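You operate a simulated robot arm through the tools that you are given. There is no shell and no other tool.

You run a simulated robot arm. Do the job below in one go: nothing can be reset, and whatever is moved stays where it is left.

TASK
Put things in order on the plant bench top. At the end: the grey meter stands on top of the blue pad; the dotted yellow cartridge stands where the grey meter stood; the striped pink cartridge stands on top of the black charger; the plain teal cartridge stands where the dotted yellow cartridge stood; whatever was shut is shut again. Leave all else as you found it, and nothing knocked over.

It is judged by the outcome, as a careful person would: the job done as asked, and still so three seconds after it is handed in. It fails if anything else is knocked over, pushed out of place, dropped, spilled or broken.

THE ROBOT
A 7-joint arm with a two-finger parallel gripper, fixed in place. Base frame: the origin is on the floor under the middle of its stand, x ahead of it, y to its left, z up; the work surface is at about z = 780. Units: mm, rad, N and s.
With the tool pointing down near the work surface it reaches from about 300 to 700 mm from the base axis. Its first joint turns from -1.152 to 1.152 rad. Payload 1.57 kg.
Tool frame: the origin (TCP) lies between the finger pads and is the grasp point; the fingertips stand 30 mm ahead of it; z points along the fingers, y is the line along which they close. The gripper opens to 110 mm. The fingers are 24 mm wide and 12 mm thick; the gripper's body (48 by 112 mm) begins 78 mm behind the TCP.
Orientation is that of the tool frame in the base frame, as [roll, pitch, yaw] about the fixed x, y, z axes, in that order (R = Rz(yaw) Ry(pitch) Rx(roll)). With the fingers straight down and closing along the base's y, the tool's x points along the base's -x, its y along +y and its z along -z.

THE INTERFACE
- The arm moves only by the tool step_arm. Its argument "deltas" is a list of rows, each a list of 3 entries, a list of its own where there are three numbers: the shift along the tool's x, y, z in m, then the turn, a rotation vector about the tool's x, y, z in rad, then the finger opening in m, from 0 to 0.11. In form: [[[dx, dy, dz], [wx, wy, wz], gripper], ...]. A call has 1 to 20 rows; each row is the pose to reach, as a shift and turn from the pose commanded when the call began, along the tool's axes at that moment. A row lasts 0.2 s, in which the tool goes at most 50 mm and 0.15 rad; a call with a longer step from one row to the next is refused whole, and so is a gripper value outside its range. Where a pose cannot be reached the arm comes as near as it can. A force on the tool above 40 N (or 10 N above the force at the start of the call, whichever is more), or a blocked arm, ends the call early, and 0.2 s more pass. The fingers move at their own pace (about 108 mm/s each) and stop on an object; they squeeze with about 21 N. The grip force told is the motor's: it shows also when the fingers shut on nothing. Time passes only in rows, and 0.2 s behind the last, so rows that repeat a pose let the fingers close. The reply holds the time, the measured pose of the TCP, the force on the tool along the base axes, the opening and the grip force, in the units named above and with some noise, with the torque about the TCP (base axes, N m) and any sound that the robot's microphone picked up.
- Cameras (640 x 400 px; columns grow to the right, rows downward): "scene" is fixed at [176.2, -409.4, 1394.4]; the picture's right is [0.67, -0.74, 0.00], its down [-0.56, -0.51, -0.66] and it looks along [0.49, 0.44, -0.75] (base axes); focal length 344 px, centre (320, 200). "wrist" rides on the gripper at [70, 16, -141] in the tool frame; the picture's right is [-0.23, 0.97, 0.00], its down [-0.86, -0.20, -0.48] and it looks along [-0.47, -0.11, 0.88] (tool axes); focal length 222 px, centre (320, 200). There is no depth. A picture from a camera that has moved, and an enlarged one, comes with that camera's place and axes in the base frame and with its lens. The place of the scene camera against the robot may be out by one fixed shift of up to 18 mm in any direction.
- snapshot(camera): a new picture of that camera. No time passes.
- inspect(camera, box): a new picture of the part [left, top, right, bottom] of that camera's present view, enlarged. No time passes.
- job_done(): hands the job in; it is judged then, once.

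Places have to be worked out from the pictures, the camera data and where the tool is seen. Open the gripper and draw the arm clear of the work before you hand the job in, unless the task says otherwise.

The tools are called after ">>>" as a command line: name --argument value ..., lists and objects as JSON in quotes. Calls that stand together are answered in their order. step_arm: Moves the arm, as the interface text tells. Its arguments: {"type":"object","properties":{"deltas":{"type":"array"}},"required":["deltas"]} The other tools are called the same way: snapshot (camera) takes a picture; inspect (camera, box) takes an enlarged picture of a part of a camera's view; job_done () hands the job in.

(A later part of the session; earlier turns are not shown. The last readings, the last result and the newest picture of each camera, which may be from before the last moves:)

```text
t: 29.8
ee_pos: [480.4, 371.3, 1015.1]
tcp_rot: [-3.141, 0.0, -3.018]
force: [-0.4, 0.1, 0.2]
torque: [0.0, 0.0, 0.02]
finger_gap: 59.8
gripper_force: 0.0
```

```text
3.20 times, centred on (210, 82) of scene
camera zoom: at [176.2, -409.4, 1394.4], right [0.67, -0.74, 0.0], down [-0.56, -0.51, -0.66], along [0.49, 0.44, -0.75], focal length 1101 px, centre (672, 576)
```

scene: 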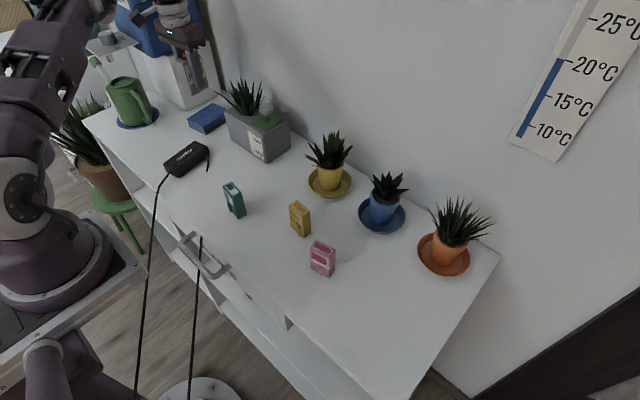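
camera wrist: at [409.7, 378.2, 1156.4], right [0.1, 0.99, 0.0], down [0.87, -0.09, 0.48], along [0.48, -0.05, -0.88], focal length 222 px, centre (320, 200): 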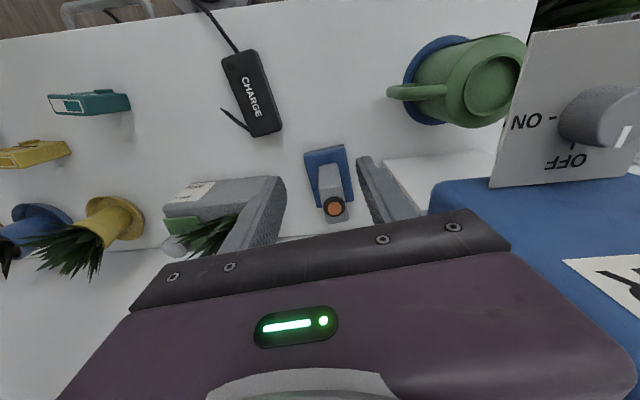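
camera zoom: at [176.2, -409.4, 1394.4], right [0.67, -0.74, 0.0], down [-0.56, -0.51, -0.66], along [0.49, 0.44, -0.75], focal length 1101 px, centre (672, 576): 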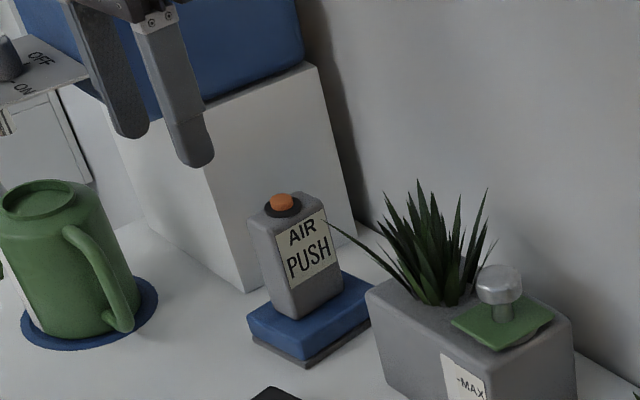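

The meter stands upright on the pad and its button is untouched. Next I travel over to the yellow cartridge near (465,-80), turning to its yaw and opening to 80 mm.

>>> step_arm --deltas '[[[0.01044, -0.01884, 0], [0, 0, 0.0146], 0.08], [[0.02673, -0.05206, 0], [0, 0, 0.029], 0.08], [[0.04166, -0.09049, 0], [0, 0, 0.044], 0.08], [[0.05262, -0.12943, 0], [0, 0, 0.058], 0.08], [[0.05961, -0.16886, 0], [0, 0, 0.073], 0.08], [[0.06462, -0.20854, 0], [0, 0, 0.088], 0.08], [[0.06764, -0.24848, 0], [0, 0, 0.102], 0.08], [[0.06868, -0.28866, 0], [0, 0, 0.117], 0.08], [[0.06972, -0.32885, 0], [0, 0, 0.131], 0.08], [[0.07076, -0.36903, 0], [0, 0, 0.146], 0.08], [[0.07142, -0.40624, 0.015], [0, 0, 0.16], 0.08], [[0.07096, -0.43452, 0.035], [0, 0, 0.175], 0.08], [[0.07207, -0.44567, 0.055], [0, 0, 0.19], 0.08], [[0.07207, -0.44567, 0.055], [0, 0, 0.19], 0.08]]'

>>> inspect --camera "wrist" --box '[250, 80, 410, 200]'

>>> snapshot --camera "scene"

```text
t: 32.8
ee_pos: [464.2, -80.2, 961.4]
tcp_rot: [3.141, 0.002, 3.077]
force: [0.2, 0.0, 0.8]
torque: [0.0, -0.02, 0.01]
finger_gap: 79.6
gripper_force: 0.1
```

```text
3.33 times, centred on (330, 140) of wrist
camera zoom: at [394.8, -59.7, 1101.7], right [0.29, 0.96, 0.0], down [0.84, -0.25, 0.48], along [0.46, -0.14, -0.88], focal length 740 px, centre (287, 400)
```

zoom: 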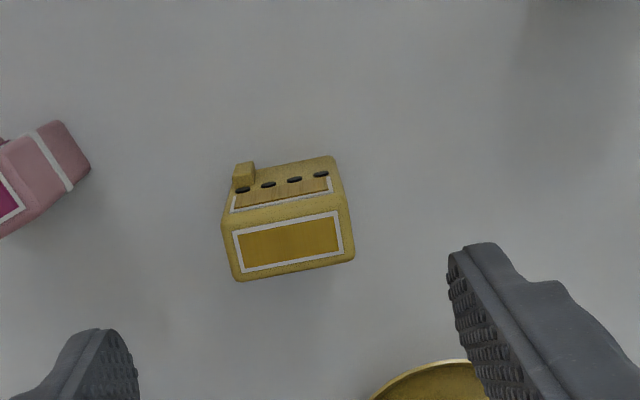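

```text
taken
```

scene: 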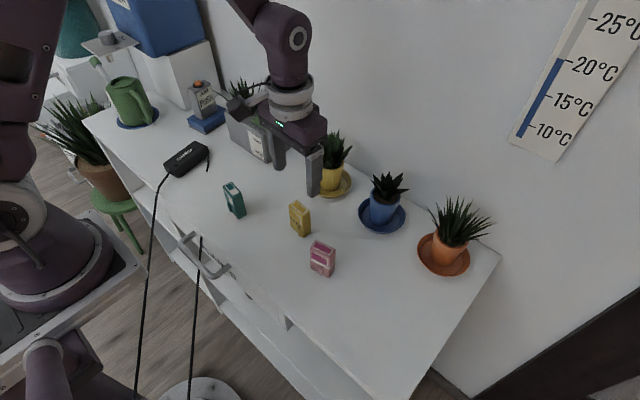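

Yellow is centred between the fingers, about 2 mm ahead of TCP, with ~0.035 rad of yaw left to correct. I descend to TCP z≈820.

>>> step_arm --deltas '[[[-0.001, 0, 0.03], [0, 0, 0.02], 0.08], [[-0.002, 0, 0.06], [0, 0, 0.035], 0.08], [[-0.002, 0, 0.09], [0, 0, 0.035], 0.08], [[-0.002, 0, 0.115], [0, 0, 0.035], 0.08], [[-0.002, 0, 0.13], [0, 0, 0.035], 0.08], [[-0.002, 0, 0.138], [0, 0, 0.035], 0.08], [[-0.002, 0, 0.141], [0, 0, 0.035], 0.07], [[-0.002, 0, 0.141], [0, 0, 0.035], 0.065]]'

>>> inspect --camera "wrist" --box '[220, 90, 420, 240]'

>>> inspect --camera "scene" --box '[240, 140, 380, 290]'

```text
t: 34.6
ee_pos: [467.3, -80.0, 820.2]
tcp_rot: [3.141, 0.001, 3.043]
force: [-0.6, 0.1, -0.8]
torque: [0.04, 0.01, 0.0]
finger_gap: 64.8
gripper_force: 0.2
```

```text
2.67 times, centred on (320, 165) of wrist
camera zoom: at [399.3, -56.7, 961.4], right [0.32, 0.95, 0.0], down [0.83, -0.28, 0.48], along [0.45, -0.15, -0.88], focal length 592 px, centre (320, 293)
```

zoom: 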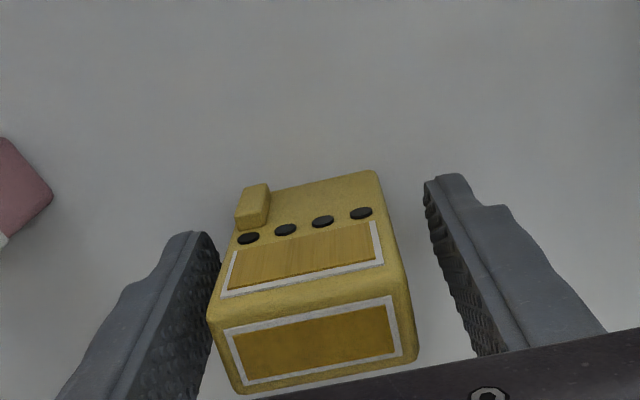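

```text
2.67 times, centred on (310, 215) of scene
camera zoom: at [176.2, -409.4, 1394.4], right [0.67, -0.74, 0.0], down [-0.56, -0.51, -0.66], along [0.49, 0.44, -0.75], focal length 918 px, centre (347, 160)
```

zoom: 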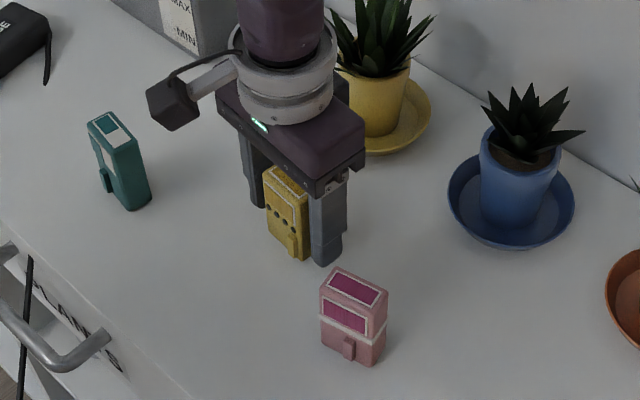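

Yellow is centred within 0.5 mm between the fingers, and pink and the pot are clear. I close gently.

>>> step_arm --deltas '[[[0, -0.0004, 0], [0, 0, 0], 0.055], [[0, -0.0004, 0], [0, 0, 0], 0.05], [[0, -0.0004, 0], [0, 0, 0], 0.046], [[0, -0.0004, 0], [0, 0, 0], 0.043], [[0, -0.0004, 0], [0, 0, 0], 0.04], [[0, -0.0004, 0], [0, 0, 0], 0.036], [[0, -0.0004, 0], [0, 0, 0], 0.0], [[0, -0.0004, 0], [0, 0, 0], 0.0], [[0, -0.0004, 0], [0, 0, 0], 0.0]]'

>>> inspect --camera "wrist" --box '[220, 90, 420, 240]'

```text
t: 36.6
ee_pos: [467.2, -80.9, 820.9]
tcp_rot: [3.141, 0.0, 3.041]
force: [0.7, -0.8, 1.3]
torque: [0.04, -0.02, 0.01]
finger_gap: 43.7
gripper_force: 20.6
```

```text
2.67 times, centred on (320, 165) of wrist
camera zoom: at [399.2, -57.1, 961.6], right [0.32, 0.95, 0.0], down [0.83, -0.28, 0.48], along [0.45, -0.15, -0.88], focal length 592 px, centre (320, 293)
```

zoom: 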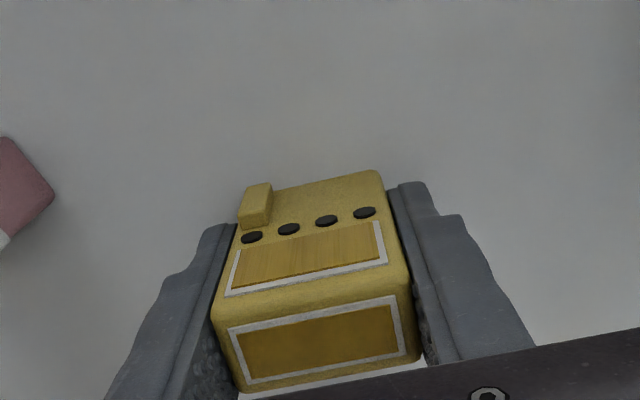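

Yellow is gripped at 43.7 mm. I lift it 150 mm and carry it over to above the meter's old place at about (463,-319).

>>> step_arm --deltas '[[[0, 0, -0.005], [0, 0, 0], 0.0], [[0, 0, -0.02], [0, 0, 0], 0.0], [[0, 0, -0.05], [0, 0, 0], 0.0], [[0, 0, -0.09], [0, 0, 0], 0.0], [[0, 0, -0.13], [0, 0, 0], 0.0], [[-0.001, -0.008, -0.15], [0, 0, 0], 0.0], [[-0.003, -0.035, -0.15], [0, 0, 0], 0.0], [[-0.006, -0.075, -0.15], [0, 0, 0], 0.0], [[-0.0095, -0.115, -0.15], [0, 0, 0], 0.0], [[-0.013, -0.155, -0.15], [0, 0, 0], 0.0], [[-0.0165, -0.195, -0.15], [0, 0, 0], 0.0], [[-0.0192, -0.225, -0.15], [0, 0, 0], 0.0], [[-0.0199, -0.2378, -0.15], [0, 0, 0], 0.0], [[-0.0199, -0.2378, -0.15], [0, 0, 0], 0.0]]'

>>> snapshot --camera "wrist"

>>> snapshot --camera "scene"

```text
t: 39.6
ee_pos: [463.7, -321.4, 970.0]
tcp_rot: [3.142, 0.0, 3.042]
force: [0.8, -0.4, -0.4]
torque: [-0.02, -0.02, 0.01]
finger_gap: 43.5
gripper_force: 21.0
```

```text
taken
camera wrist: at [395.1, -298.3, 1110.1], right [0.32, 0.95, 0.0], down [0.83, -0.28, 0.48], along [0.45, -0.15, -0.88], focal length 222 px, centre (320, 200)
```

wrist: 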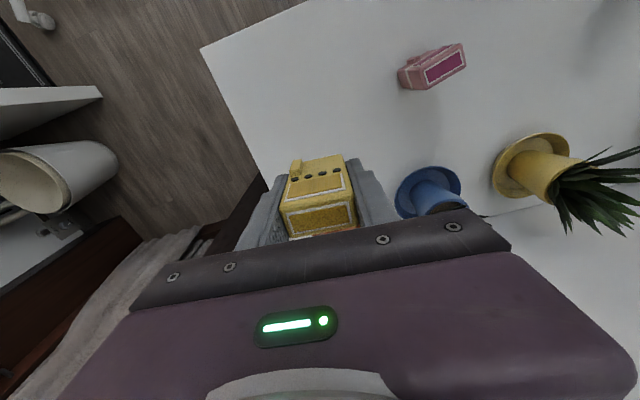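

```text
taken
```

scene: 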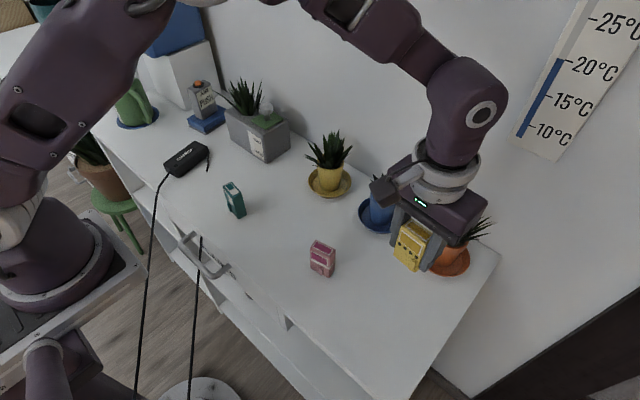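

Yellow hangs above the vacated spot with about 2 mm to correct in y. I lower to about 3 mm above the bench.

>>> step_arm --deltas '[[[0, 0.0008, 0.02], [0, 0, 0], 0.0], [[0, 0.0018, 0.05], [0, 0, 0], 0.0], [[0, 0.0018, 0.085], [0, 0, 0], 0.0], [[0, 0.0018, 0.115], [0, 0, 0], 0.0], [[0, 0.0018, 0.135], [0, 0, 0], 0.0], [[0, 0.0018, 0.144], [0, 0, 0], 0.0], [[0, 0.0018, 0.147], [0, 0, 0], 0.0], [[0, 0.0018, 0.147], [0, 0, 0], 0.0]]'

>>> inspect --camera "scene" --box '[340, 200, 480, 330]'

```text
t: 41.4
ee_pos: [463.9, -317.2, 823.8]
tcp_rot: [-3.14, -0.001, 3.042]
force: [0.3, 0.0, -0.5]
torque: [0.02, -0.02, -0.02]
finger_gap: 43.3
gripper_force: 21.2
```

```text
3.08 times, centred on (410, 265) of scene
camera zoom: at [176.2, -409.4, 1394.4], right [0.67, -0.74, 0.0], down [-0.56, -0.51, -0.66], along [0.49, 0.44, -0.75], focal length 1059 px, centre (43, 0)
```

zoom: 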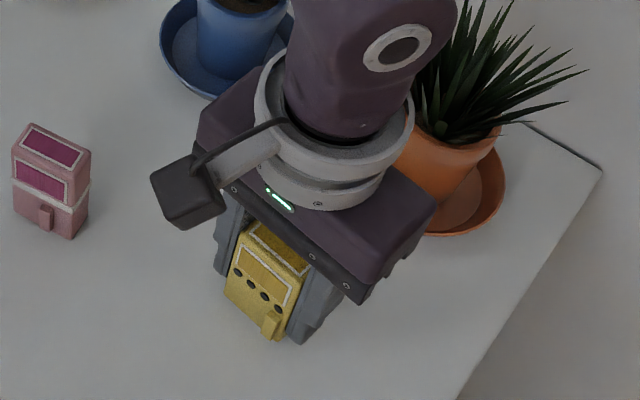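

Readings are noisy by a millimetre or two. I continue down 2 mm and recheck position and force.

>>> step_arm --deltas '[[[0, 0, 0.001], [0, 0, 0], 0.0], [[0, 0, 0.002], [0, 0, 0], 0.0], [[0, 0, 0.002], [0, 0, 0], 0.0]]'

```text
t: 42.2
ee_pos: [463.5, -316.5, 820.7]
tcp_rot: [3.14, 0.0, 3.043]
force: [-0.1, -0.2, -1.5]
torque: [0.02, 0.05, -0.02]
finger_gap: 43.2
gripper_force: 20.9
```

It's at y≈-317, about 2 mm from the target. I shift back 2 mm with a small lift, then lower again.

>>> step_arm --deltas '[[[0, 0, -0.002], [0, 0, 0], 0.0], [[0, -0.001, -0.002], [0, 0, 0], 0.0], [[0, -0.002, -0.002], [0, 0, 0], 0.0], [[0, -0.002, -0.001], [0, 0, 0], 0.0], [[0, -0.002, 0.0], [0, 0, 0], 0.0], [[0, -0.002, 0.0005], [0, 0, 0], 0.0], [[0, -0.002, 0.0005], [0, 0, 0], 0.0]]'

```text
t: 43.8
ee_pos: [463.1, -318.9, 820.9]
tcp_rot: [3.142, 0.0, 3.041]
force: [-1.6, 2.3, 8.5]
torque: [0.09, 0.05, 0.01]
finger_gap: 43.3
gripper_force: 20.7
```

Contact with the bench (8.5 N) at (463,-319). I ease 0.4 mm and open gradually.

>>> step_arm --deltas '[[[0, 0, -0.0003], [0, 0, 0], 0.0], [[0, 0, -0.0005], [0, 0, 0], 0.0], [[0, 0, -0.0005], [0, 0, 0], 0.043], [[0, 0, -0.0005], [0, 0, 0], 0.045], [[0, 0, -0.0005], [0, 0, 0], 0.048], [[0, 0, -0.0005], [0, 0, 0], 0.054], [[0, 0, -0.0005], [0, 0, 0], 0.062], [[0, 0, -0.0005], [0, 0, 0], 0.07], [[0, 0, -0.0005], [0, 0, 0], 0.07]]'

>>> snapshot --camera "wrist"

>>> inspect --camera "scene" --box '[340, 200, 480, 330]'

```text
t: 45.8
ee_pos: [464.0, -318.9, 820.3]
tcp_rot: [-3.141, 0.0, 3.042]
force: [0.7, -0.7, 0.1]
torque: [0.0, 0.02, -0.02]
finger_gap: 69.9
gripper_force: 0.0
```

```text
taken
camera wrist: at [395.2, -296.3, 961.7], right [0.32, 0.95, 0.0], down [0.83, -0.28, 0.48], along [0.45, -0.15, -0.88], focal length 222 px, centre (320, 200)
```

wrist: 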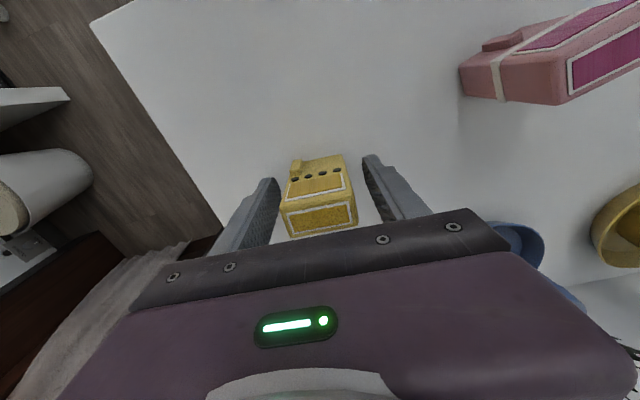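

```text
3.08 times, centred on (410, 265) of scene
camera zoom: at [176.2, -409.4, 1394.4], right [0.67, -0.74, 0.0], down [-0.56, -0.51, -0.66], along [0.49, 0.44, -0.75], focal length 1059 px, centre (43, 0)
```

zoom: 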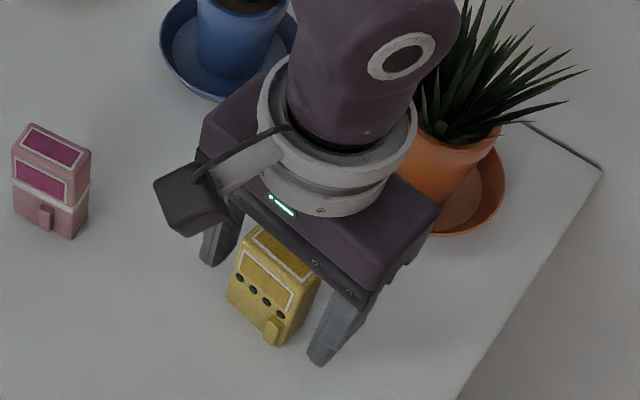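

Yellow stands upright and released. I rise clear and travel over to the teal cartridge at (406,60), turning to its yaw.

>>> step_arm --deltas '[[[0, 0, -0.02], [0, 0, 0], 0.07], [[0, 0, -0.05], [0, 0, 0], 0.07], [[0, 0, -0.085], [0, 0, 0], 0.07], [[0, 0, -0.12], [0, 0, 0], 0.08], [[0.0038, 0.0149, -0.145], [0, 0, 0], 0.08], [[0.0132, 0.052, -0.15], [0, 0, 0.006], 0.08], [[0.0237, 0.0928, -0.15], [0, 0, 0.012], 0.08], [[0.0341, 0.1337, -0.15], [0, 0, 0.018], 0.08], [[0.0445, 0.1745, -0.15], [0, 0, 0.024], 0.08], [[0.0549, 0.2154, -0.15], [0, 0, 0.03], 0.08], [[0.0653, 0.2562, -0.15], [0, 0, 0.036], 0.08], [[0.0757, 0.297, -0.15], [0, 0, 0.042], 0.08], [[0.0861, 0.3379, -0.15], [0, 0, 0.048], 0.08], [[0.0918, 0.3602, -0.15], [0, 0, 0.054], 0.08], [[0.0946, 0.3713, -0.145], [0, 0, 0.0575], 0.08], [[0.0946, 0.3713, -0.14], [0, 0, 0.0575], 0.08]]'

>>> inspect --camera "wrist" --box '[250, 80, 410, 200]'

>>> snapshot --camera "scene"

```text
t: 49.2
ee_pos: [406.0, 60.4, 959.5]
tcp_rot: [3.141, 0.0, 2.985]
force: [0.2, 1.0, 0.4]
torque: [0.0, 0.0, 0.01]
finger_gap: 80.1
gripper_force: 0.0
```

```text
3.33 times, centred on (330, 140) of wrist
camera zoom: at [339.7, 87.2, 1101.1], right [0.38, 0.93, 0.0], down [0.81, -0.33, 0.48], along [0.44, -0.18, -0.88], focal length 740 px, centre (287, 400)
```

zoom: 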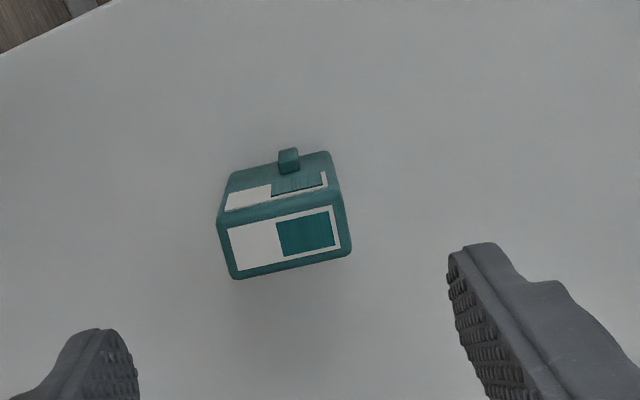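

```text
taken
```

scene: 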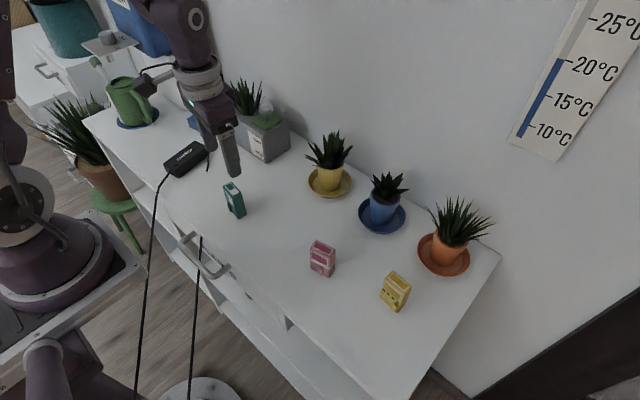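

Teal sits 1 mm off centre with yaw matched. I descend around it to z≈820.

>>> step_arm --deltas '[[[0, -0.0009, 0.03], [0, 0, 0.01], 0.08], [[0, -0.0009, 0.06], [0, 0, 0.01], 0.08], [[0, -0.0009, 0.09], [0, 0, 0.01], 0.08], [[0, -0.0009, 0.115], [0, 0, 0.01], 0.08], [[0, -0.0009, 0.13], [0, 0, 0.01], 0.08], [[0, -0.0009, 0.137], [0, 0, 0.01], 0.08], [[0, -0.0009, 0.1395], [0, 0, 0.01], 0.07], [[0, -0.0009, 0.1395], [0, 0, 0.01], 0.065]]'

>>> inspect --camera "wrist" --box '[220, 90, 420, 240]'

>>> inspect --camera "scene" --box '[170, 100, 310, 240]'

```text
t: 51.0
ee_pos: [406.4, 59.3, 822.3]
tcp_rot: [-3.141, 0.002, 2.974]
force: [-0.4, 0.2, 0.1]
torque: [-0.03, 0.02, 0.02]
finger_gap: 65.0
gripper_force: 0.1
```

```text
2.67 times, centred on (320, 165) of wrist
camera zoom: at [339.3, 86.0, 962.5], right [0.39, 0.92, 0.0], down [0.81, -0.34, 0.48], along [0.44, -0.18, -0.88], focal length 592 px, centre (320, 293)
```

zoom: 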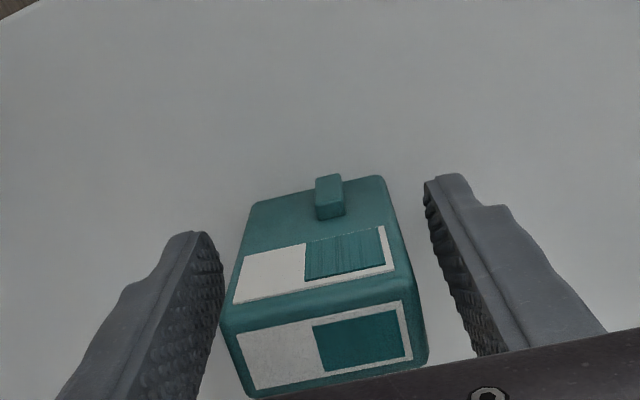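

```text
2.86 times, centred on (240, 170) of scene
camera zoom: at [176.2, -409.4, 1394.4], right [0.67, -0.74, 0.0], down [-0.56, -0.51, -0.66], along [0.49, 0.44, -0.75], focal length 983 px, centre (549, 286)
```

zoom: 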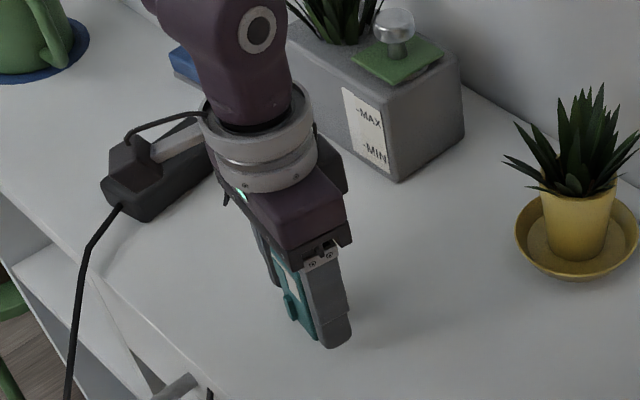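

Teal is centred within 1 mm between the fingers and its latch faces clear of them. I close gently.

>>> step_arm --deltas '[[[0, 0.0005, 0.001], [0, 0, 0], 0.055], [[0, 0.0005, 0.0015], [0, 0, 0], 0.05], [[0, 0.0005, 0.0015], [0, 0, 0], 0.046], [[0, 0.0005, 0.0015], [0, 0, 0], 0.043], [[0, 0.0005, 0.0015], [0, 0, 0], 0.04], [[0, 0.0005, 0.0015], [0, 0, 0], 0.036], [[0, 0.0005, 0.0015], [0, 0, 0], 0.0], [[0, 0.0005, 0.0015], [0, 0, 0], 0.0], [[0, 0.0005, 0.0015], [0, 0, 0], 0.0]]'

>>> inspect --camera "wrist" --box '[220, 90, 420, 240]'

```text
t: 53.0
ee_pos: [405.8, 59.5, 820.3]
tcp_rot: [-3.142, 0.0, 2.974]
force: [0.4, -0.1, 0.4]
torque: [-0.03, -0.04, 0.02]
finger_gap: 43.6
gripper_force: 21.0
```

```text
2.67 times, centred on (320, 165) of wrist
camera zoom: at [339.3, 86.9, 960.6], right [0.39, 0.92, 0.0], down [0.81, -0.34, 0.48], along [0.44, -0.18, -0.88], focal length 592 px, centre (320, 293)
```

zoom: 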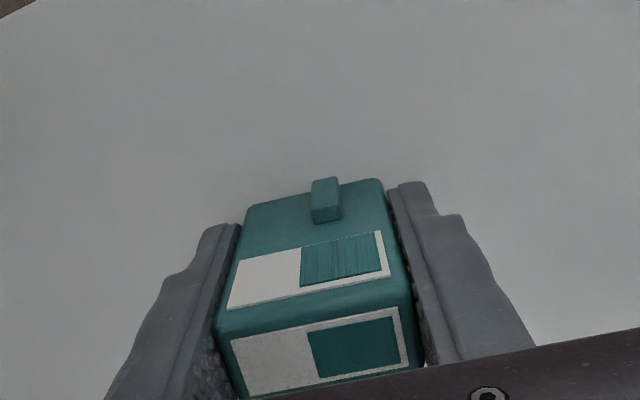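

Teal is gripped at 43.6 mm. I lift it 150 mm and carry it to above yellow's former place at about (465,-80), taking over yellow's yaw.

>>> step_arm --deltas '[[[0, 0, -0.005], [0, 0, 0], 0.0], [[0, 0, -0.02], [0, 0, 0], 0.0], [[0, 0, -0.05], [0, 0, 0], 0.0], [[0, 0, -0.09], [0, 0, 0], 0.0], [[0, 0, -0.13], [0, 0, 0], 0.0], [[-0.0081, -0.0128, -0.15], [0, 0, -0.01], 0.0], [[-0.0284, -0.0449, -0.15], [0, 0, -0.024], 0.0], [[-0.0486, -0.077, -0.15], [0, 0, -0.042], 0.0], [[-0.0689, -0.109, -0.15], [0, 0, -0.058], 0.0], [[-0.081, -0.1283, -0.15], [0, 0, -0.068], 0.0], [[-0.081, -0.1283, -0.15], [0, 0, -0.068], 0.0], [[-0.081, -0.1283, -0.15], [0, 0, -0.068], 0.0]]'

>>> snapshot --camera "wrist"

>>> snapshot --camera "scene"

```text
t: 55.6
ee_pos: [463.1, -81.0, 970.1]
tcp_rot: [3.141, 0.001, 3.042]
force: [0.5, 1.3, -0.5]
torque: [-0.01, 0.02, 0.01]
finger_gap: 43.2
gripper_force: 20.8
```

```text
taken
camera wrist: at [394.6, -57.9, 1110.5], right [0.32, 0.95, 0.0], down [0.83, -0.28, 0.48], along [0.45, -0.15, -0.88], focal length 222 px, centre (320, 200)
```

wrist: 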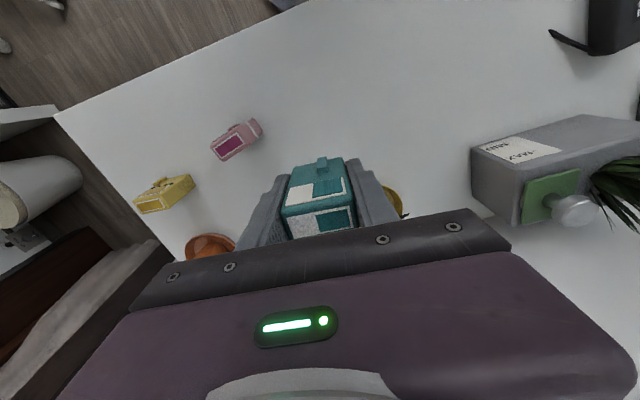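

```text
taken
```

scene: 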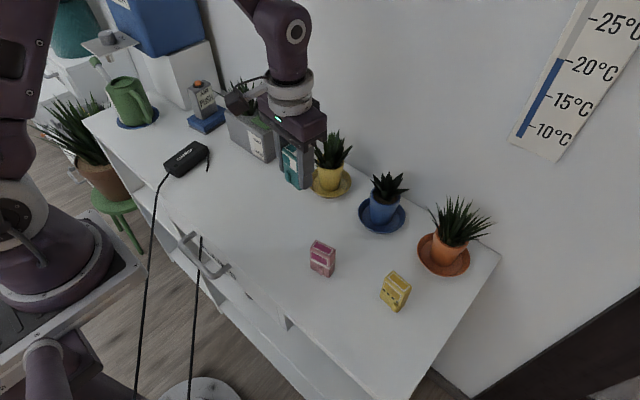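

Teal hangs above the spot. I lower to about 3 mm above the bench with a 1.5 mm forward correction.

>>> step_arm --deltas '[[[-0.0008, 0, 0.02], [0, 0, 0], 0.0], [[-0.0015, 0, 0.05], [0, 0, 0], 0.0], [[-0.0015, 0, 0.085], [0, 0, 0], 0.0], [[-0.0015, 0, 0.115], [0, 0, 0], 0.0], [[-0.0015, 0, 0.135], [0, 0, 0], 0.0], [[-0.0015, 0, 0.144], [0, 0, 0], 0.0], [[-0.0015, 0, 0.147], [0, 0, 0], 0.0], [[-0.0015, 0, 0.147], [0, 0, 0], 0.0]]'

>>> inspect --camera "scene" --box '[240, 130, 380, 280]'

```text
t: 57.4
ee_pos: [464.2, -80.8, 823.2]
tcp_rot: [3.141, -0.001, 3.044]
force: [0.8, 0.4, -0.2]
torque: [0.0, 0.02, 0.0]
finger_gap: 43.3
gripper_force: 21.8
```

```text
2.67 times, centred on (310, 205) of scene
camera zoom: at [176.2, -409.4, 1394.4], right [0.67, -0.74, 0.0], down [-0.56, -0.51, -0.66], along [0.49, 0.44, -0.75], focal length 918 px, centre (347, 187)
```

zoom: 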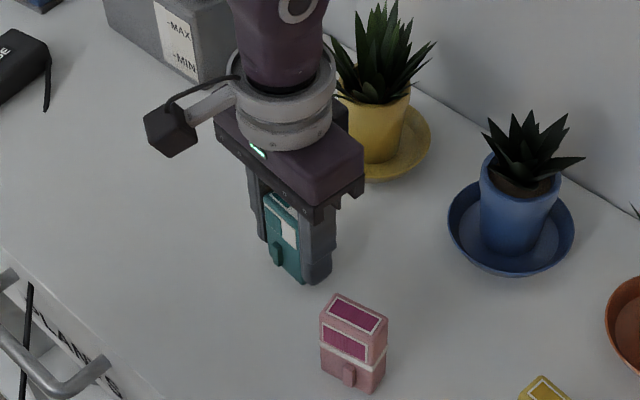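

Position is (464,-81), a few mm above the bench. I lower in small steps to contact.

>>> step_arm --deltas '[[[0, 0, 0.001], [0, 0, 0], 0.0], [[0, 0, 0.002], [0, 0, 0], 0.0], [[0, 0, 0.0025], [0, 0, 0], 0.0], [[0, 0, 0.0025], [0, 0, 0], 0.0]]'

```text
t: 58.4
ee_pos: [464.9, -81.5, 820.9]
tcp_rot: [3.141, 0.0, 3.041]
force: [0.3, -0.1, -0.4]
torque: [-0.01, -0.01, 0.01]
finger_gap: 43.4
gripper_force: 21.2
```

No contact yet, so I go 1 mm more.

>>> step_arm --deltas '[[[0, 0, 0.0005], [0, 0, 0], 0.0], [[0, 0, 0.001], [0, 0, 0], 0.0], [[0, 0, 0.001], [0, 0, 0], 0.0]]'

```text
t: 59.2
ee_pos: [466.6, -80.2, 820.4]
tcp_rot: [3.141, 0.0, 3.041]
force: [0.0, -0.5, -0.7]
torque: [0.01, 0.0, 0.04]
finger_gap: 43.5
gripper_force: 20.2
```

Still only the hanging weight, so another 0.8 mm.

>>> step_arm --deltas '[[[0, 0, 0.0004], [0, 0, 0], 0.0], [[0, 0, 0.0008], [0, 0, 0], 0.0], [[0, 0, 0.0008], [0, 0, 0], 0.0]]'

```text
t: 60.0
ee_pos: [466.1, -80.8, 819.0]
tcp_rot: [-3.141, 0.003, 3.042]
force: [-2.2, -1.2, 23.5]
torque: [-0.03, 0.04, -0.01]
finger_gap: 43.5
gripper_force: 21.1
```

Contact (23 N). I ease up 1 mm to unload, then open gradually.

>>> step_arm --deltas '[[[0, 0, -0.0005], [0, 0, 0], 0.0], [[0, 0, -0.001], [0, 0, 0], 0.0], [[0, 0, -0.001], [0, 0, 0], 0.0]]'

```text
t: 60.8
ee_pos: [464.8, -81.2, 819.4]
tcp_rot: [-3.14, -0.001, 3.041]
force: [-0.2, -0.8, -0.3]
torque: [0.0, -0.01, 0.03]
finger_gap: 43.4
gripper_force: 21.2
```

The load is off, with a gap of at most a few tenths of a mm. I touch down 0.3 mm and open gradually.

>>> step_arm --deltas '[[[0, 0, 0.0003], [0, 0, 0], 0.0], [[0, 0, 0.0003], [0, 0, 0], 0.043], [[0, 0, 0.0003], [0, 0, 0], 0.045], [[0, 0, 0.0003], [0, 0, 0], 0.048], [[0, 0, 0.0003], [0, 0, 0], 0.054], [[0, 0, 0.0003], [0, 0, 0], 0.062], [[0, 0, 0.0003], [0, 0, 0], 0.07], [[0, 0, 0.0003], [0, 0, 0], 0.07]]'

>>> snapshot --camera "wrist"

>>> inspect --camera "scene" --box '[240, 130, 380, 280]'

```text
t: 62.6
ee_pos: [466.4, -80.3, 821.2]
tcp_rot: [-3.141, 0.001, 3.042]
force: [0.3, -0.3, 0.8]
torque: [0.03, 0.01, -0.04]
finger_gap: 69.9
gripper_force: 0.0
```

```text
taken
camera wrist: at [397.9, -57.6, 960.5], right [0.32, 0.95, 0.0], down [0.83, -0.28, 0.48], along [0.45, -0.15, -0.88], focal length 222 px, centre (320, 200)
```

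wrist: 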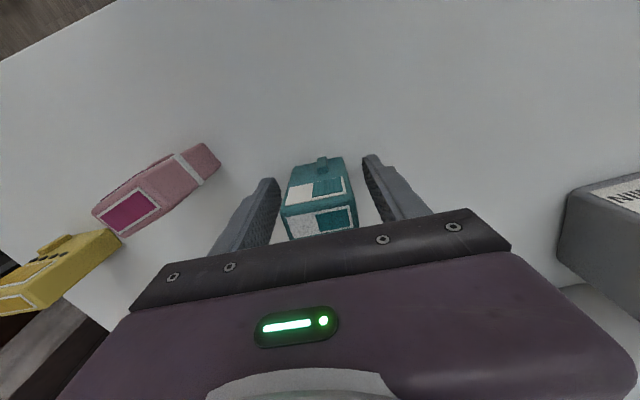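

```text
2.67 times, centred on (310, 205) of scene
camera zoom: at [176.2, -409.4, 1394.4], right [0.67, -0.74, 0.0], down [-0.56, -0.51, -0.66], along [0.49, 0.44, -0.75], focal length 918 px, centre (347, 187)
```

zoom: 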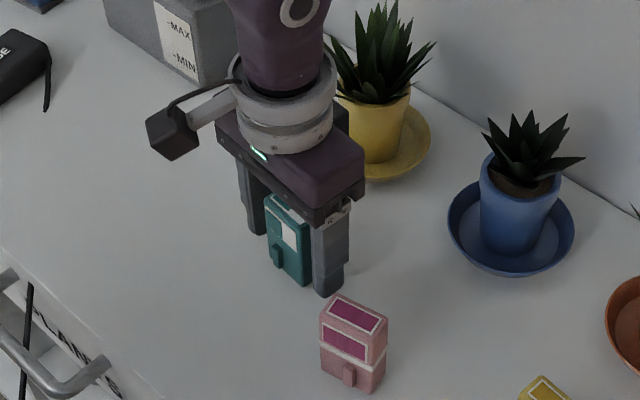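

Teal stands exactly where yellow was (its base corner is at the same scene pixel). I rise and move over to the pink cartridge at (425,-180), turning to its yaw of +0.17.

>>> step_arm --deltas '[[[0, 0, -0.02], [0, 0, 0], 0.07], [[0, 0, -0.05], [0, 0, 0], 0.07], [[0, 0, -0.085], [0, 0, 0], 0.07], [[0, 0, -0.12], [0, 0, 0], 0.08], [[0.002, -0.007, -0.14], [0, 0, -0.03], 0.08], [[0.01, -0.034, -0.14], [0, 0, -0.1], 0.08], [[0.02, -0.068, -0.14], [0, 0, -0.18], 0.08], [[0.028, -0.096, -0.14], [0, 0, -0.24], 0.08], [[0.03, -0.1025, -0.14], [0, 0, -0.27], 0.08], [[0.03, -0.1025, -0.14], [0, 0, -0.27], 0.08]]'

>>> inspect --camera "wrist" --box '[250, 80, 410, 200]'

>>> snapshot --camera "scene"

```text
t: 64.8
ee_pos: [424.9, -179.4, 959.2]
tcp_rot: [3.141, 0.001, -2.972]
force: [0.6, -0.2, 0.2]
torque: [-0.02, -0.02, -0.04]
finger_gap: 80.0
gripper_force: 0.1
```

```text
3.33 times, centred on (330, 140) of wrist
camera zoom: at [353.2, -175.8, 1099.9], right [0.06, 1.0, 0.0], down [0.88, -0.05, 0.48], along [0.48, -0.03, -0.88], focal length 740 px, centre (287, 400)
```

zoom: 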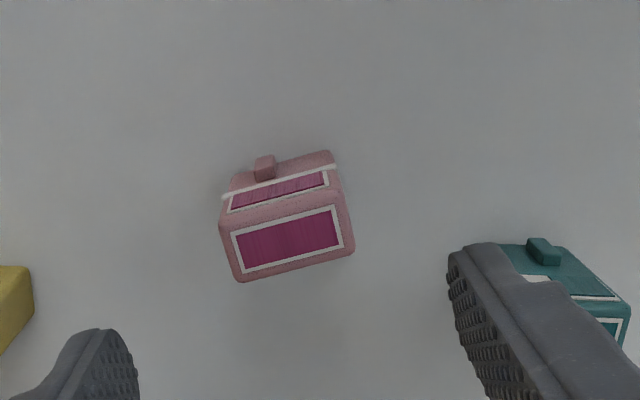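

```text
taken
```

scene: 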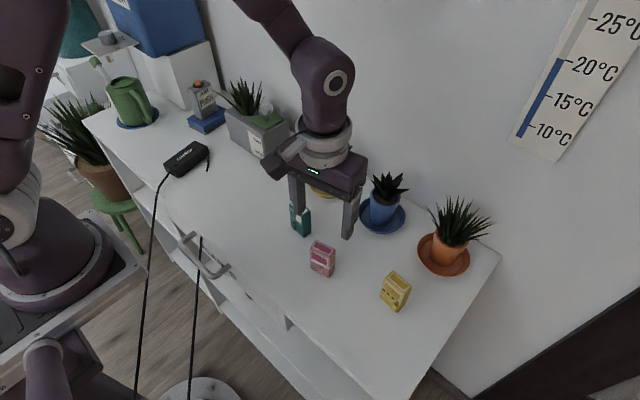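

Pink is centred (<1 mm off) and teal is clear of the right finger by ~35 mm. I descend to z≈825, gripping a bit higher for the placement on the charger.

>>> step_arm --deltas '[[[-0.0004, 0, 0.03], [0, 0, -0.015], 0.075], [[-0.0008, 0, 0.06], [0, 0, -0.025], 0.075], [[-0.0008, 0, 0.09], [0, 0, -0.025], 0.075], [[-0.0008, 0, 0.112], [0, 0, -0.025], 0.075], [[-0.0008, 0, 0.126], [0, 0, -0.025], 0.075], [[-0.0008, 0, 0.132], [0, 0, -0.025], 0.07], [[-0.0008, 0, 0.134], [0, 0, -0.025], 0.065], [[-0.0008, 0, 0.134], [0, 0, -0.025], 0.065]]'

>>> inspect --camera "wrist" --box '[220, 90, 420, 240]'

>>> inspect --camera "scene" --box '[260, 150, 420, 310]'

```text
t: 66.6
ee_pos: [427.6, -179.7, 825.0]
tcp_rot: [-3.14, -0.002, -2.945]
force: [0.0, -0.1, 0.5]
torque: [-0.01, 0.03, 0.03]
finger_gap: 65.2
gripper_force: 0.1
```

```text
2.67 times, centred on (320, 165) of wrist
camera zoom: at [355.3, -177.8, 966.3], right [0.03, 1.0, 0.0], down [0.88, -0.03, 0.48], along [0.48, -0.02, -0.88], focal length 592 px, centre (320, 293)
```

zoom: 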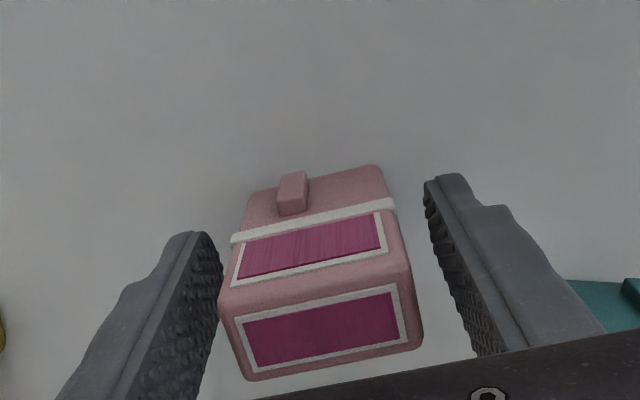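

```text
2.50 times, centred on (340, 230) of scene
camera zoom: at [176.2, -409.4, 1394.4], right [0.67, -0.74, 0.0], down [-0.56, -0.51, -0.66], along [0.49, 0.44, -0.75], focal length 860 px, centre (270, 125)
```

zoom: 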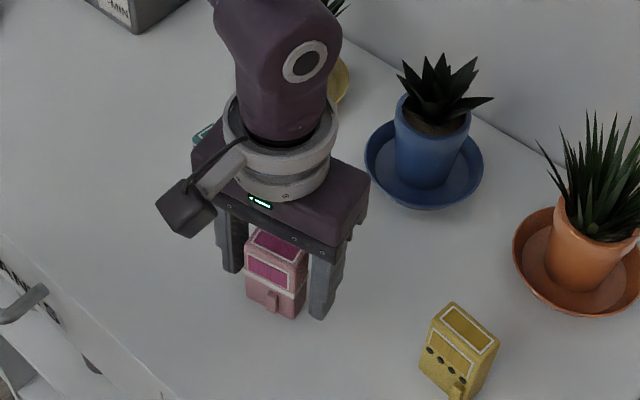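

Pink is centred within 1 mm; teal and yellow are clear. I close gently.

>>> step_arm --deltas '[[[0, 0.0005, 0], [0, 0, 0], 0.055], [[0, 0.0005, 0], [0, 0, 0], 0.05], [[0, 0.0005, 0], [0, 0, 0], 0.046], [[0, 0.0005, 0], [0, 0, 0], 0.043], [[0, 0.0005, 0], [0, 0, 0], 0.04], [[0, 0.0005, 0], [0, 0, 0], 0.036], [[0, 0.0005, 0], [0, 0, 0], 0.0], [[0, 0.0005, 0], [0, 0, 0], 0.0], [[0, 0.0005, 0], [0, 0, 0], 0.0]]'

>>> inspect --camera "wrist" --box '[220, 90, 420, 240]'

```text
t: 68.6
ee_pos: [426.7, -179.2, 825.5]
tcp_rot: [-3.141, 0.0, -2.946]
force: [0.3, 0.5, 2.1]
torque: [0.02, 0.02, -0.02]
finger_gap: 43.2
gripper_force: 21.2
```

```text
2.67 times, centred on (320, 165) of wrist
camera zoom: at [355.1, -177.1, 966.3], right [0.03, 1.0, 0.0], down [0.88, -0.03, 0.48], along [0.48, -0.02, -0.88], focal length 592 px, centre (320, 293)
```

zoom: 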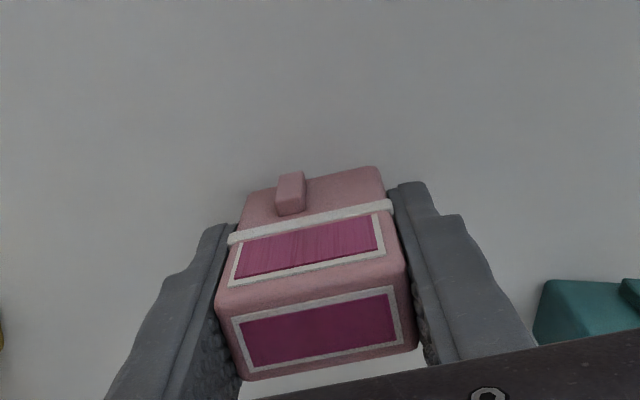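

Pink is gripped at 43.2 mm. I lift it 150 mm straight up first.

>>> step_arm --deltas '[[[0, 0, -0.005], [0, 0, 0], 0.0], [[0, 0, -0.02], [0, 0, 0], 0.0], [[0, 0, -0.05], [0, 0, 0], 0.0], [[0, 0, -0.09], [0, 0, 0], 0.0], [[0, 0, -0.13], [0, 0, 0], 0.0], [[0, 0, -0.15], [0, 0, 0], 0.0], [[0, 0, -0.15], [0, 0, 0], 0.0]]'

>>> snapshot --camera "wrist"

```text
t: 70.2
ee_pos: [426.5, -178.1, 976.7]
tcp_rot: [3.142, 0.001, -2.946]
force: [-0.4, -0.6, -0.8]
torque: [-0.01, -0.03, 0.0]
finger_gap: 43.5
gripper_force: 21.1
```

```text
taken
camera wrist: at [356.2, -176.9, 1117.7], right [0.03, 1.0, 0.0], down [0.88, -0.03, 0.48], along [0.48, -0.02, -0.88], focal length 222 px, centre (320, 200)
```

wrist: 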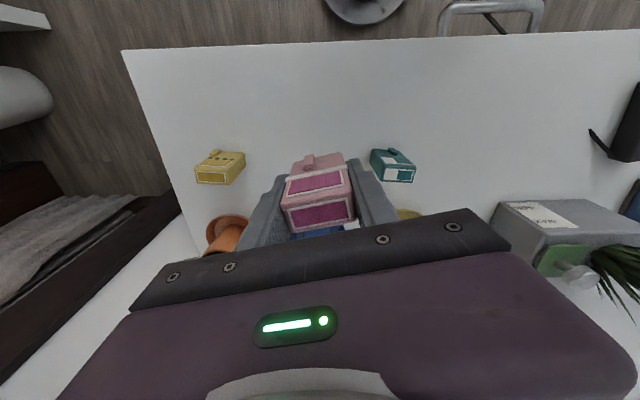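

Pink is secure. I carry it left to above the charger at (421,281) while turning it ~90° so its long side lies along the charger's length.

>>> step_arm --deltas '[[[-0.0025, 0.0136, 0], [0, 0, -0.1], 0.0], [[-0.0084, 0.0452, 0], [0, 0, -0.22], 0.0], [[-0.0152, 0.0813, 0], [0, 0, -0.34], 0.0], [[-0.0228, 0.122, 0], [0, 0, -0.46], 0.0], [[-0.0304, 0.1626, 0], [0, 0, -0.58], 0.0], [[-0.038, 0.2033, 0], [0, 0, -0.7], 0.0], [[-0.0456, 0.2439, 0], [0, 0, -0.82], 0.0], [[-0.0532, 0.2846, 0], [0, 0, -0.94], 0.0], [[-0.0608, 0.3252, 0], [0, 0, -1.06], 0.0], [[-0.0684, 0.3659, 0], [0, 0, -1.18], 0.0], [[-0.076, 0.4065, 0], [0, 0, -1.3], 0.0], [[-0.0819, 0.4381, 0], [0, 0, -1.42], 0.0], [[-0.0844, 0.4517, 0], [0, 0, -1.51], 0.0], [[-0.0844, 0.4517, 0], [0, 0, -1.55], 0.0], [[-0.0844, 0.4517, 0], [0, 0, -1.55], 0.0]]'

>>> snapshot --camera "wrist"

>>> snapshot --camera "scene"

```text
t: 73.4
ee_pos: [423.1, 280.6, 975.7]
tcp_rot: [3.141, 0.001, -1.395]
force: [-0.7, 0.9, -0.3]
torque: [-0.03, 0.01, 0.05]
finger_gap: 43.6
gripper_force: 20.8
```

```text
taken
camera wrist: at [418.6, 209.2, 1116.3], right [-1.0, 0.05, 0.0], down [0.05, 0.88, 0.48], along [0.03, 0.48, -0.88], focal length 222 px, centre (320, 200)
```

wrist: 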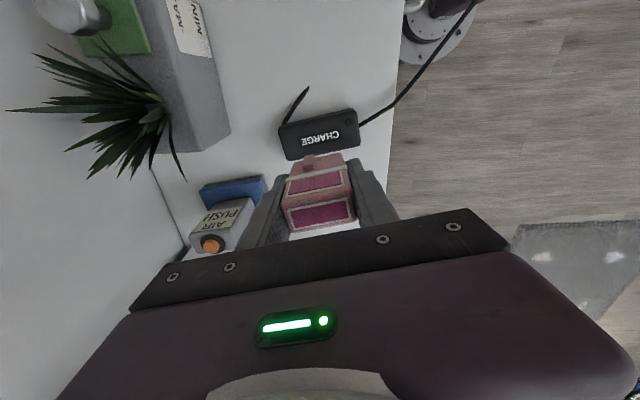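

```text
taken
```

scene: 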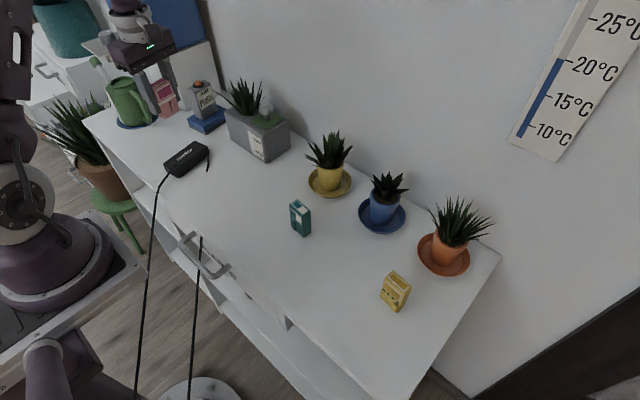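

The turn succeeded. I zoom in to measure the charger relative to the held cartridge.

>>> inspect --camera "wrist" --box '[240, 70, 400, 190]'

>>> inspect --camera "scene" --box '[90, 30, 270, 190]'

```text
3.33 times, centred on (320, 130) of wrist
camera zoom: at [418.6, 209.2, 1116.3], right [-1.0, 0.05, 0.0], down [0.05, 0.88, 0.48], along [0.03, 0.48, -0.88], focal length 740 px, centre (320, 433)
```

zoom: 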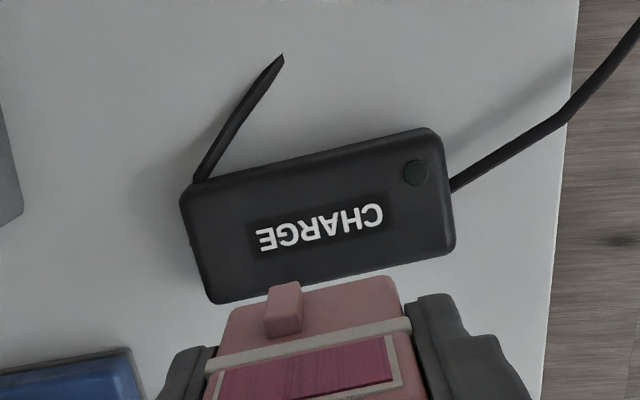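

```text
2.50 times, centred on (180, 110) of scene
camera zoom: at [176.2, -409.4, 1394.4], right [0.67, -0.74, 0.0], down [-0.56, -0.51, -0.66], along [0.49, 0.44, -0.75], focal length 860 px, centre (670, 425)
```

zoom: 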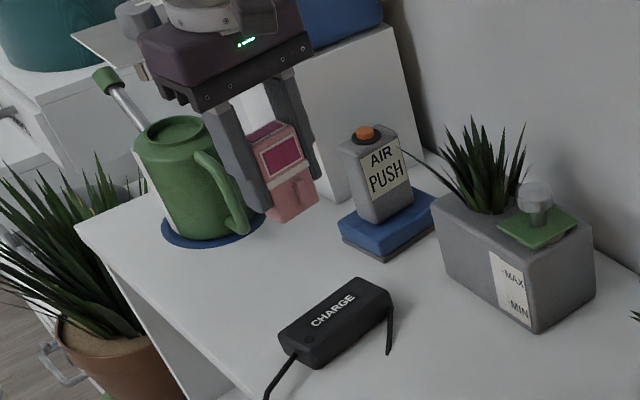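

The charger top is centred under the cartridge within ~1.5 mm and aligned in yaw, and the nearest thing (the watering can) is far off. I lower to ~5 mm above the charger.

>>> step_arm --deltas '[[[0.0003, -0.0003, 0.02], [0, 0, 0], 0.0], [[0.0006, -0.0006, 0.045], [0, 0, 0], 0.0], [[0.0006, -0.0006, 0.07], [0, 0, 0], 0.0], [[0.0006, -0.0006, 0.092], [0, 0, 0], 0.0], [[0.0006, -0.0006, 0.107], [0, 0, 0], 0.0], [[0.0006, -0.0006, 0.115], [0, 0, 0], 0.0], [[0.0006, -0.0006, 0.117], [0, 0, 0], 0.0], [[0.0006, -0.0006, 0.117], [0, 0, 0], 0.0]]'

>>> snapshot --camera "wrist"

>>> inspect --camera "scene" --box '[140, 80, 260, 190]'

```text
t: 75.2
ee_pos: [421.1, 279.6, 858.1]
tcp_rot: [3.141, 0.0, -1.397]
force: [-0.3, 0.1, -1.1]
torque: [0.02, 0.01, -0.01]
finger_gap: 43.1
gripper_force: 21.2
```

```text
taken
camera wrist: at [417.9, 208.6, 999.1], right [-1.0, 0.05, 0.0], down [0.05, 0.88, 0.48], along [0.03, 0.48, -0.88], focal length 222 px, centre (320, 200)
```

wrist: 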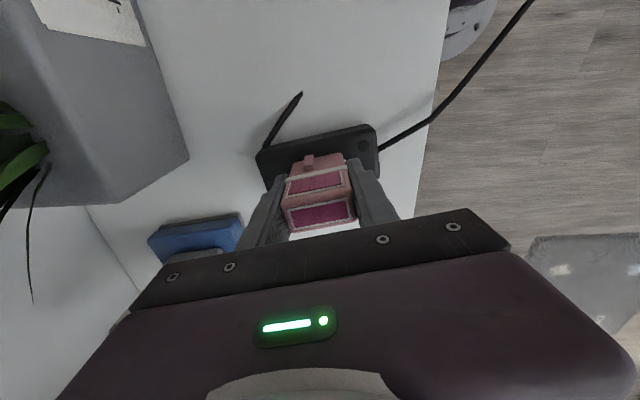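

```text
3.64 times, centred on (200, 135) of scene
camera zoom: at [176.2, -409.4, 1394.4], right [0.67, -0.74, 0.0], down [-0.56, -0.51, -0.66], along [0.49, 0.44, -0.75], focal length 1252 px, centre (756, 436)
```

zoom: 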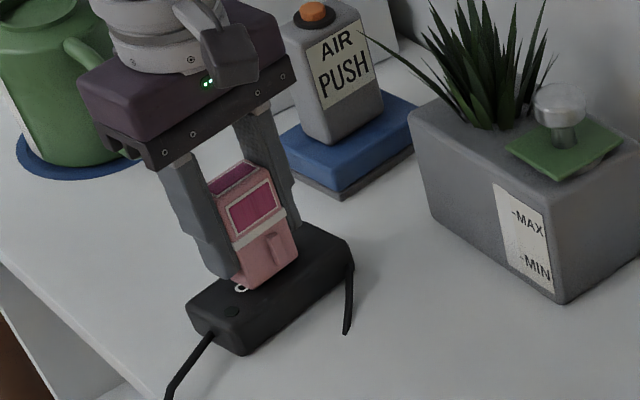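

Pink is just above the charger's middle. I check the across-charger centring with a zoom before touching down.

>>> inspect --camera "wrist" --box '[240, 110, 400, 230]'

```text
3.33 times, centred on (320, 170) of wrist
camera zoom: at [417.9, 208.6, 999.1], right [-1.0, 0.05, 0.0], down [0.05, 0.88, 0.48], along [0.03, 0.48, -0.88], focal length 740 px, centre (320, 300)
```

zoom: 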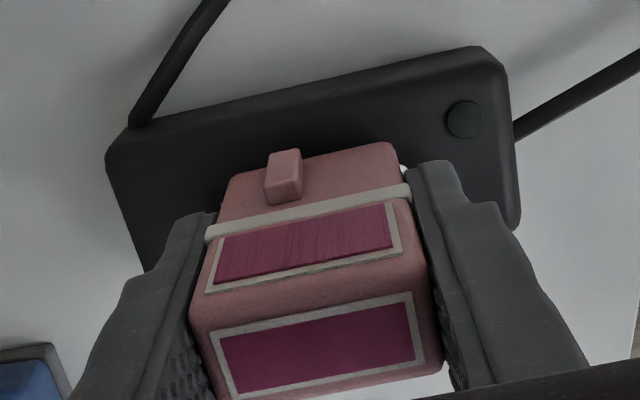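

Pink's front edge is ~11 mm inside the charger's near edge, so it's centred across it. I lower toward contact in small steps.

>>> step_arm --deltas '[[[0, 0, 0.0015], [0, 0, 0], 0.0], [[0, 0, 0.003], [0, 0, 0], 0.0], [[0, 0, 0.004], [0, 0, 0], 0.0], [[0, 0, 0.004], [0, 0, 0], 0.0]]'

```text
t: 76.2
ee_pos: [423.8, 281.2, 854.2]
tcp_rot: [-3.14, 0.003, -1.397]
force: [-0.7, -0.3, 16.0]
torque: [-0.03, 0.09, 0.03]
finger_gap: 43.6
gripper_force: 21.2
```

Contact at z≈854 (16 N). I ease 0.7 mm to unload.

>>> step_arm --deltas '[[[0, 0, -0.0004], [0, 0, 0], 0.0], [[0, 0, -0.0007], [0, 0, 0], 0.0], [[0, 0, -0.0007], [0, 0, 0], 0.0]]'

>>> inspect --camera "scene" --box '[150, 100, 240, 190]'

```text
t: 77.0
ee_pos: [423.1, 279.1, 853.6]
tcp_rot: [3.14, 0.0, -1.397]
force: [0.3, 0.6, -1.3]
torque: [0.02, 0.01, 0.06]
finger_gap: 43.4
gripper_force: 20.6
```

```text
4.44 times, centred on (195, 145) of scene
camera zoom: at [176.2, -409.4, 1394.4], right [0.67, -0.74, 0.0], down [-0.56, -0.51, -0.66], along [0.49, 0.44, -0.75], focal length 1530 px, centre (876, 444)
```

zoom: 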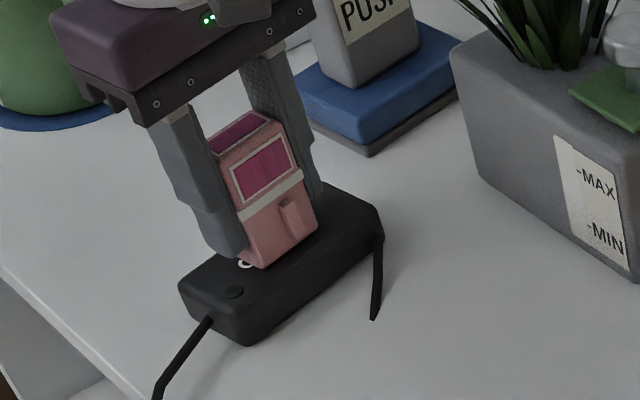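

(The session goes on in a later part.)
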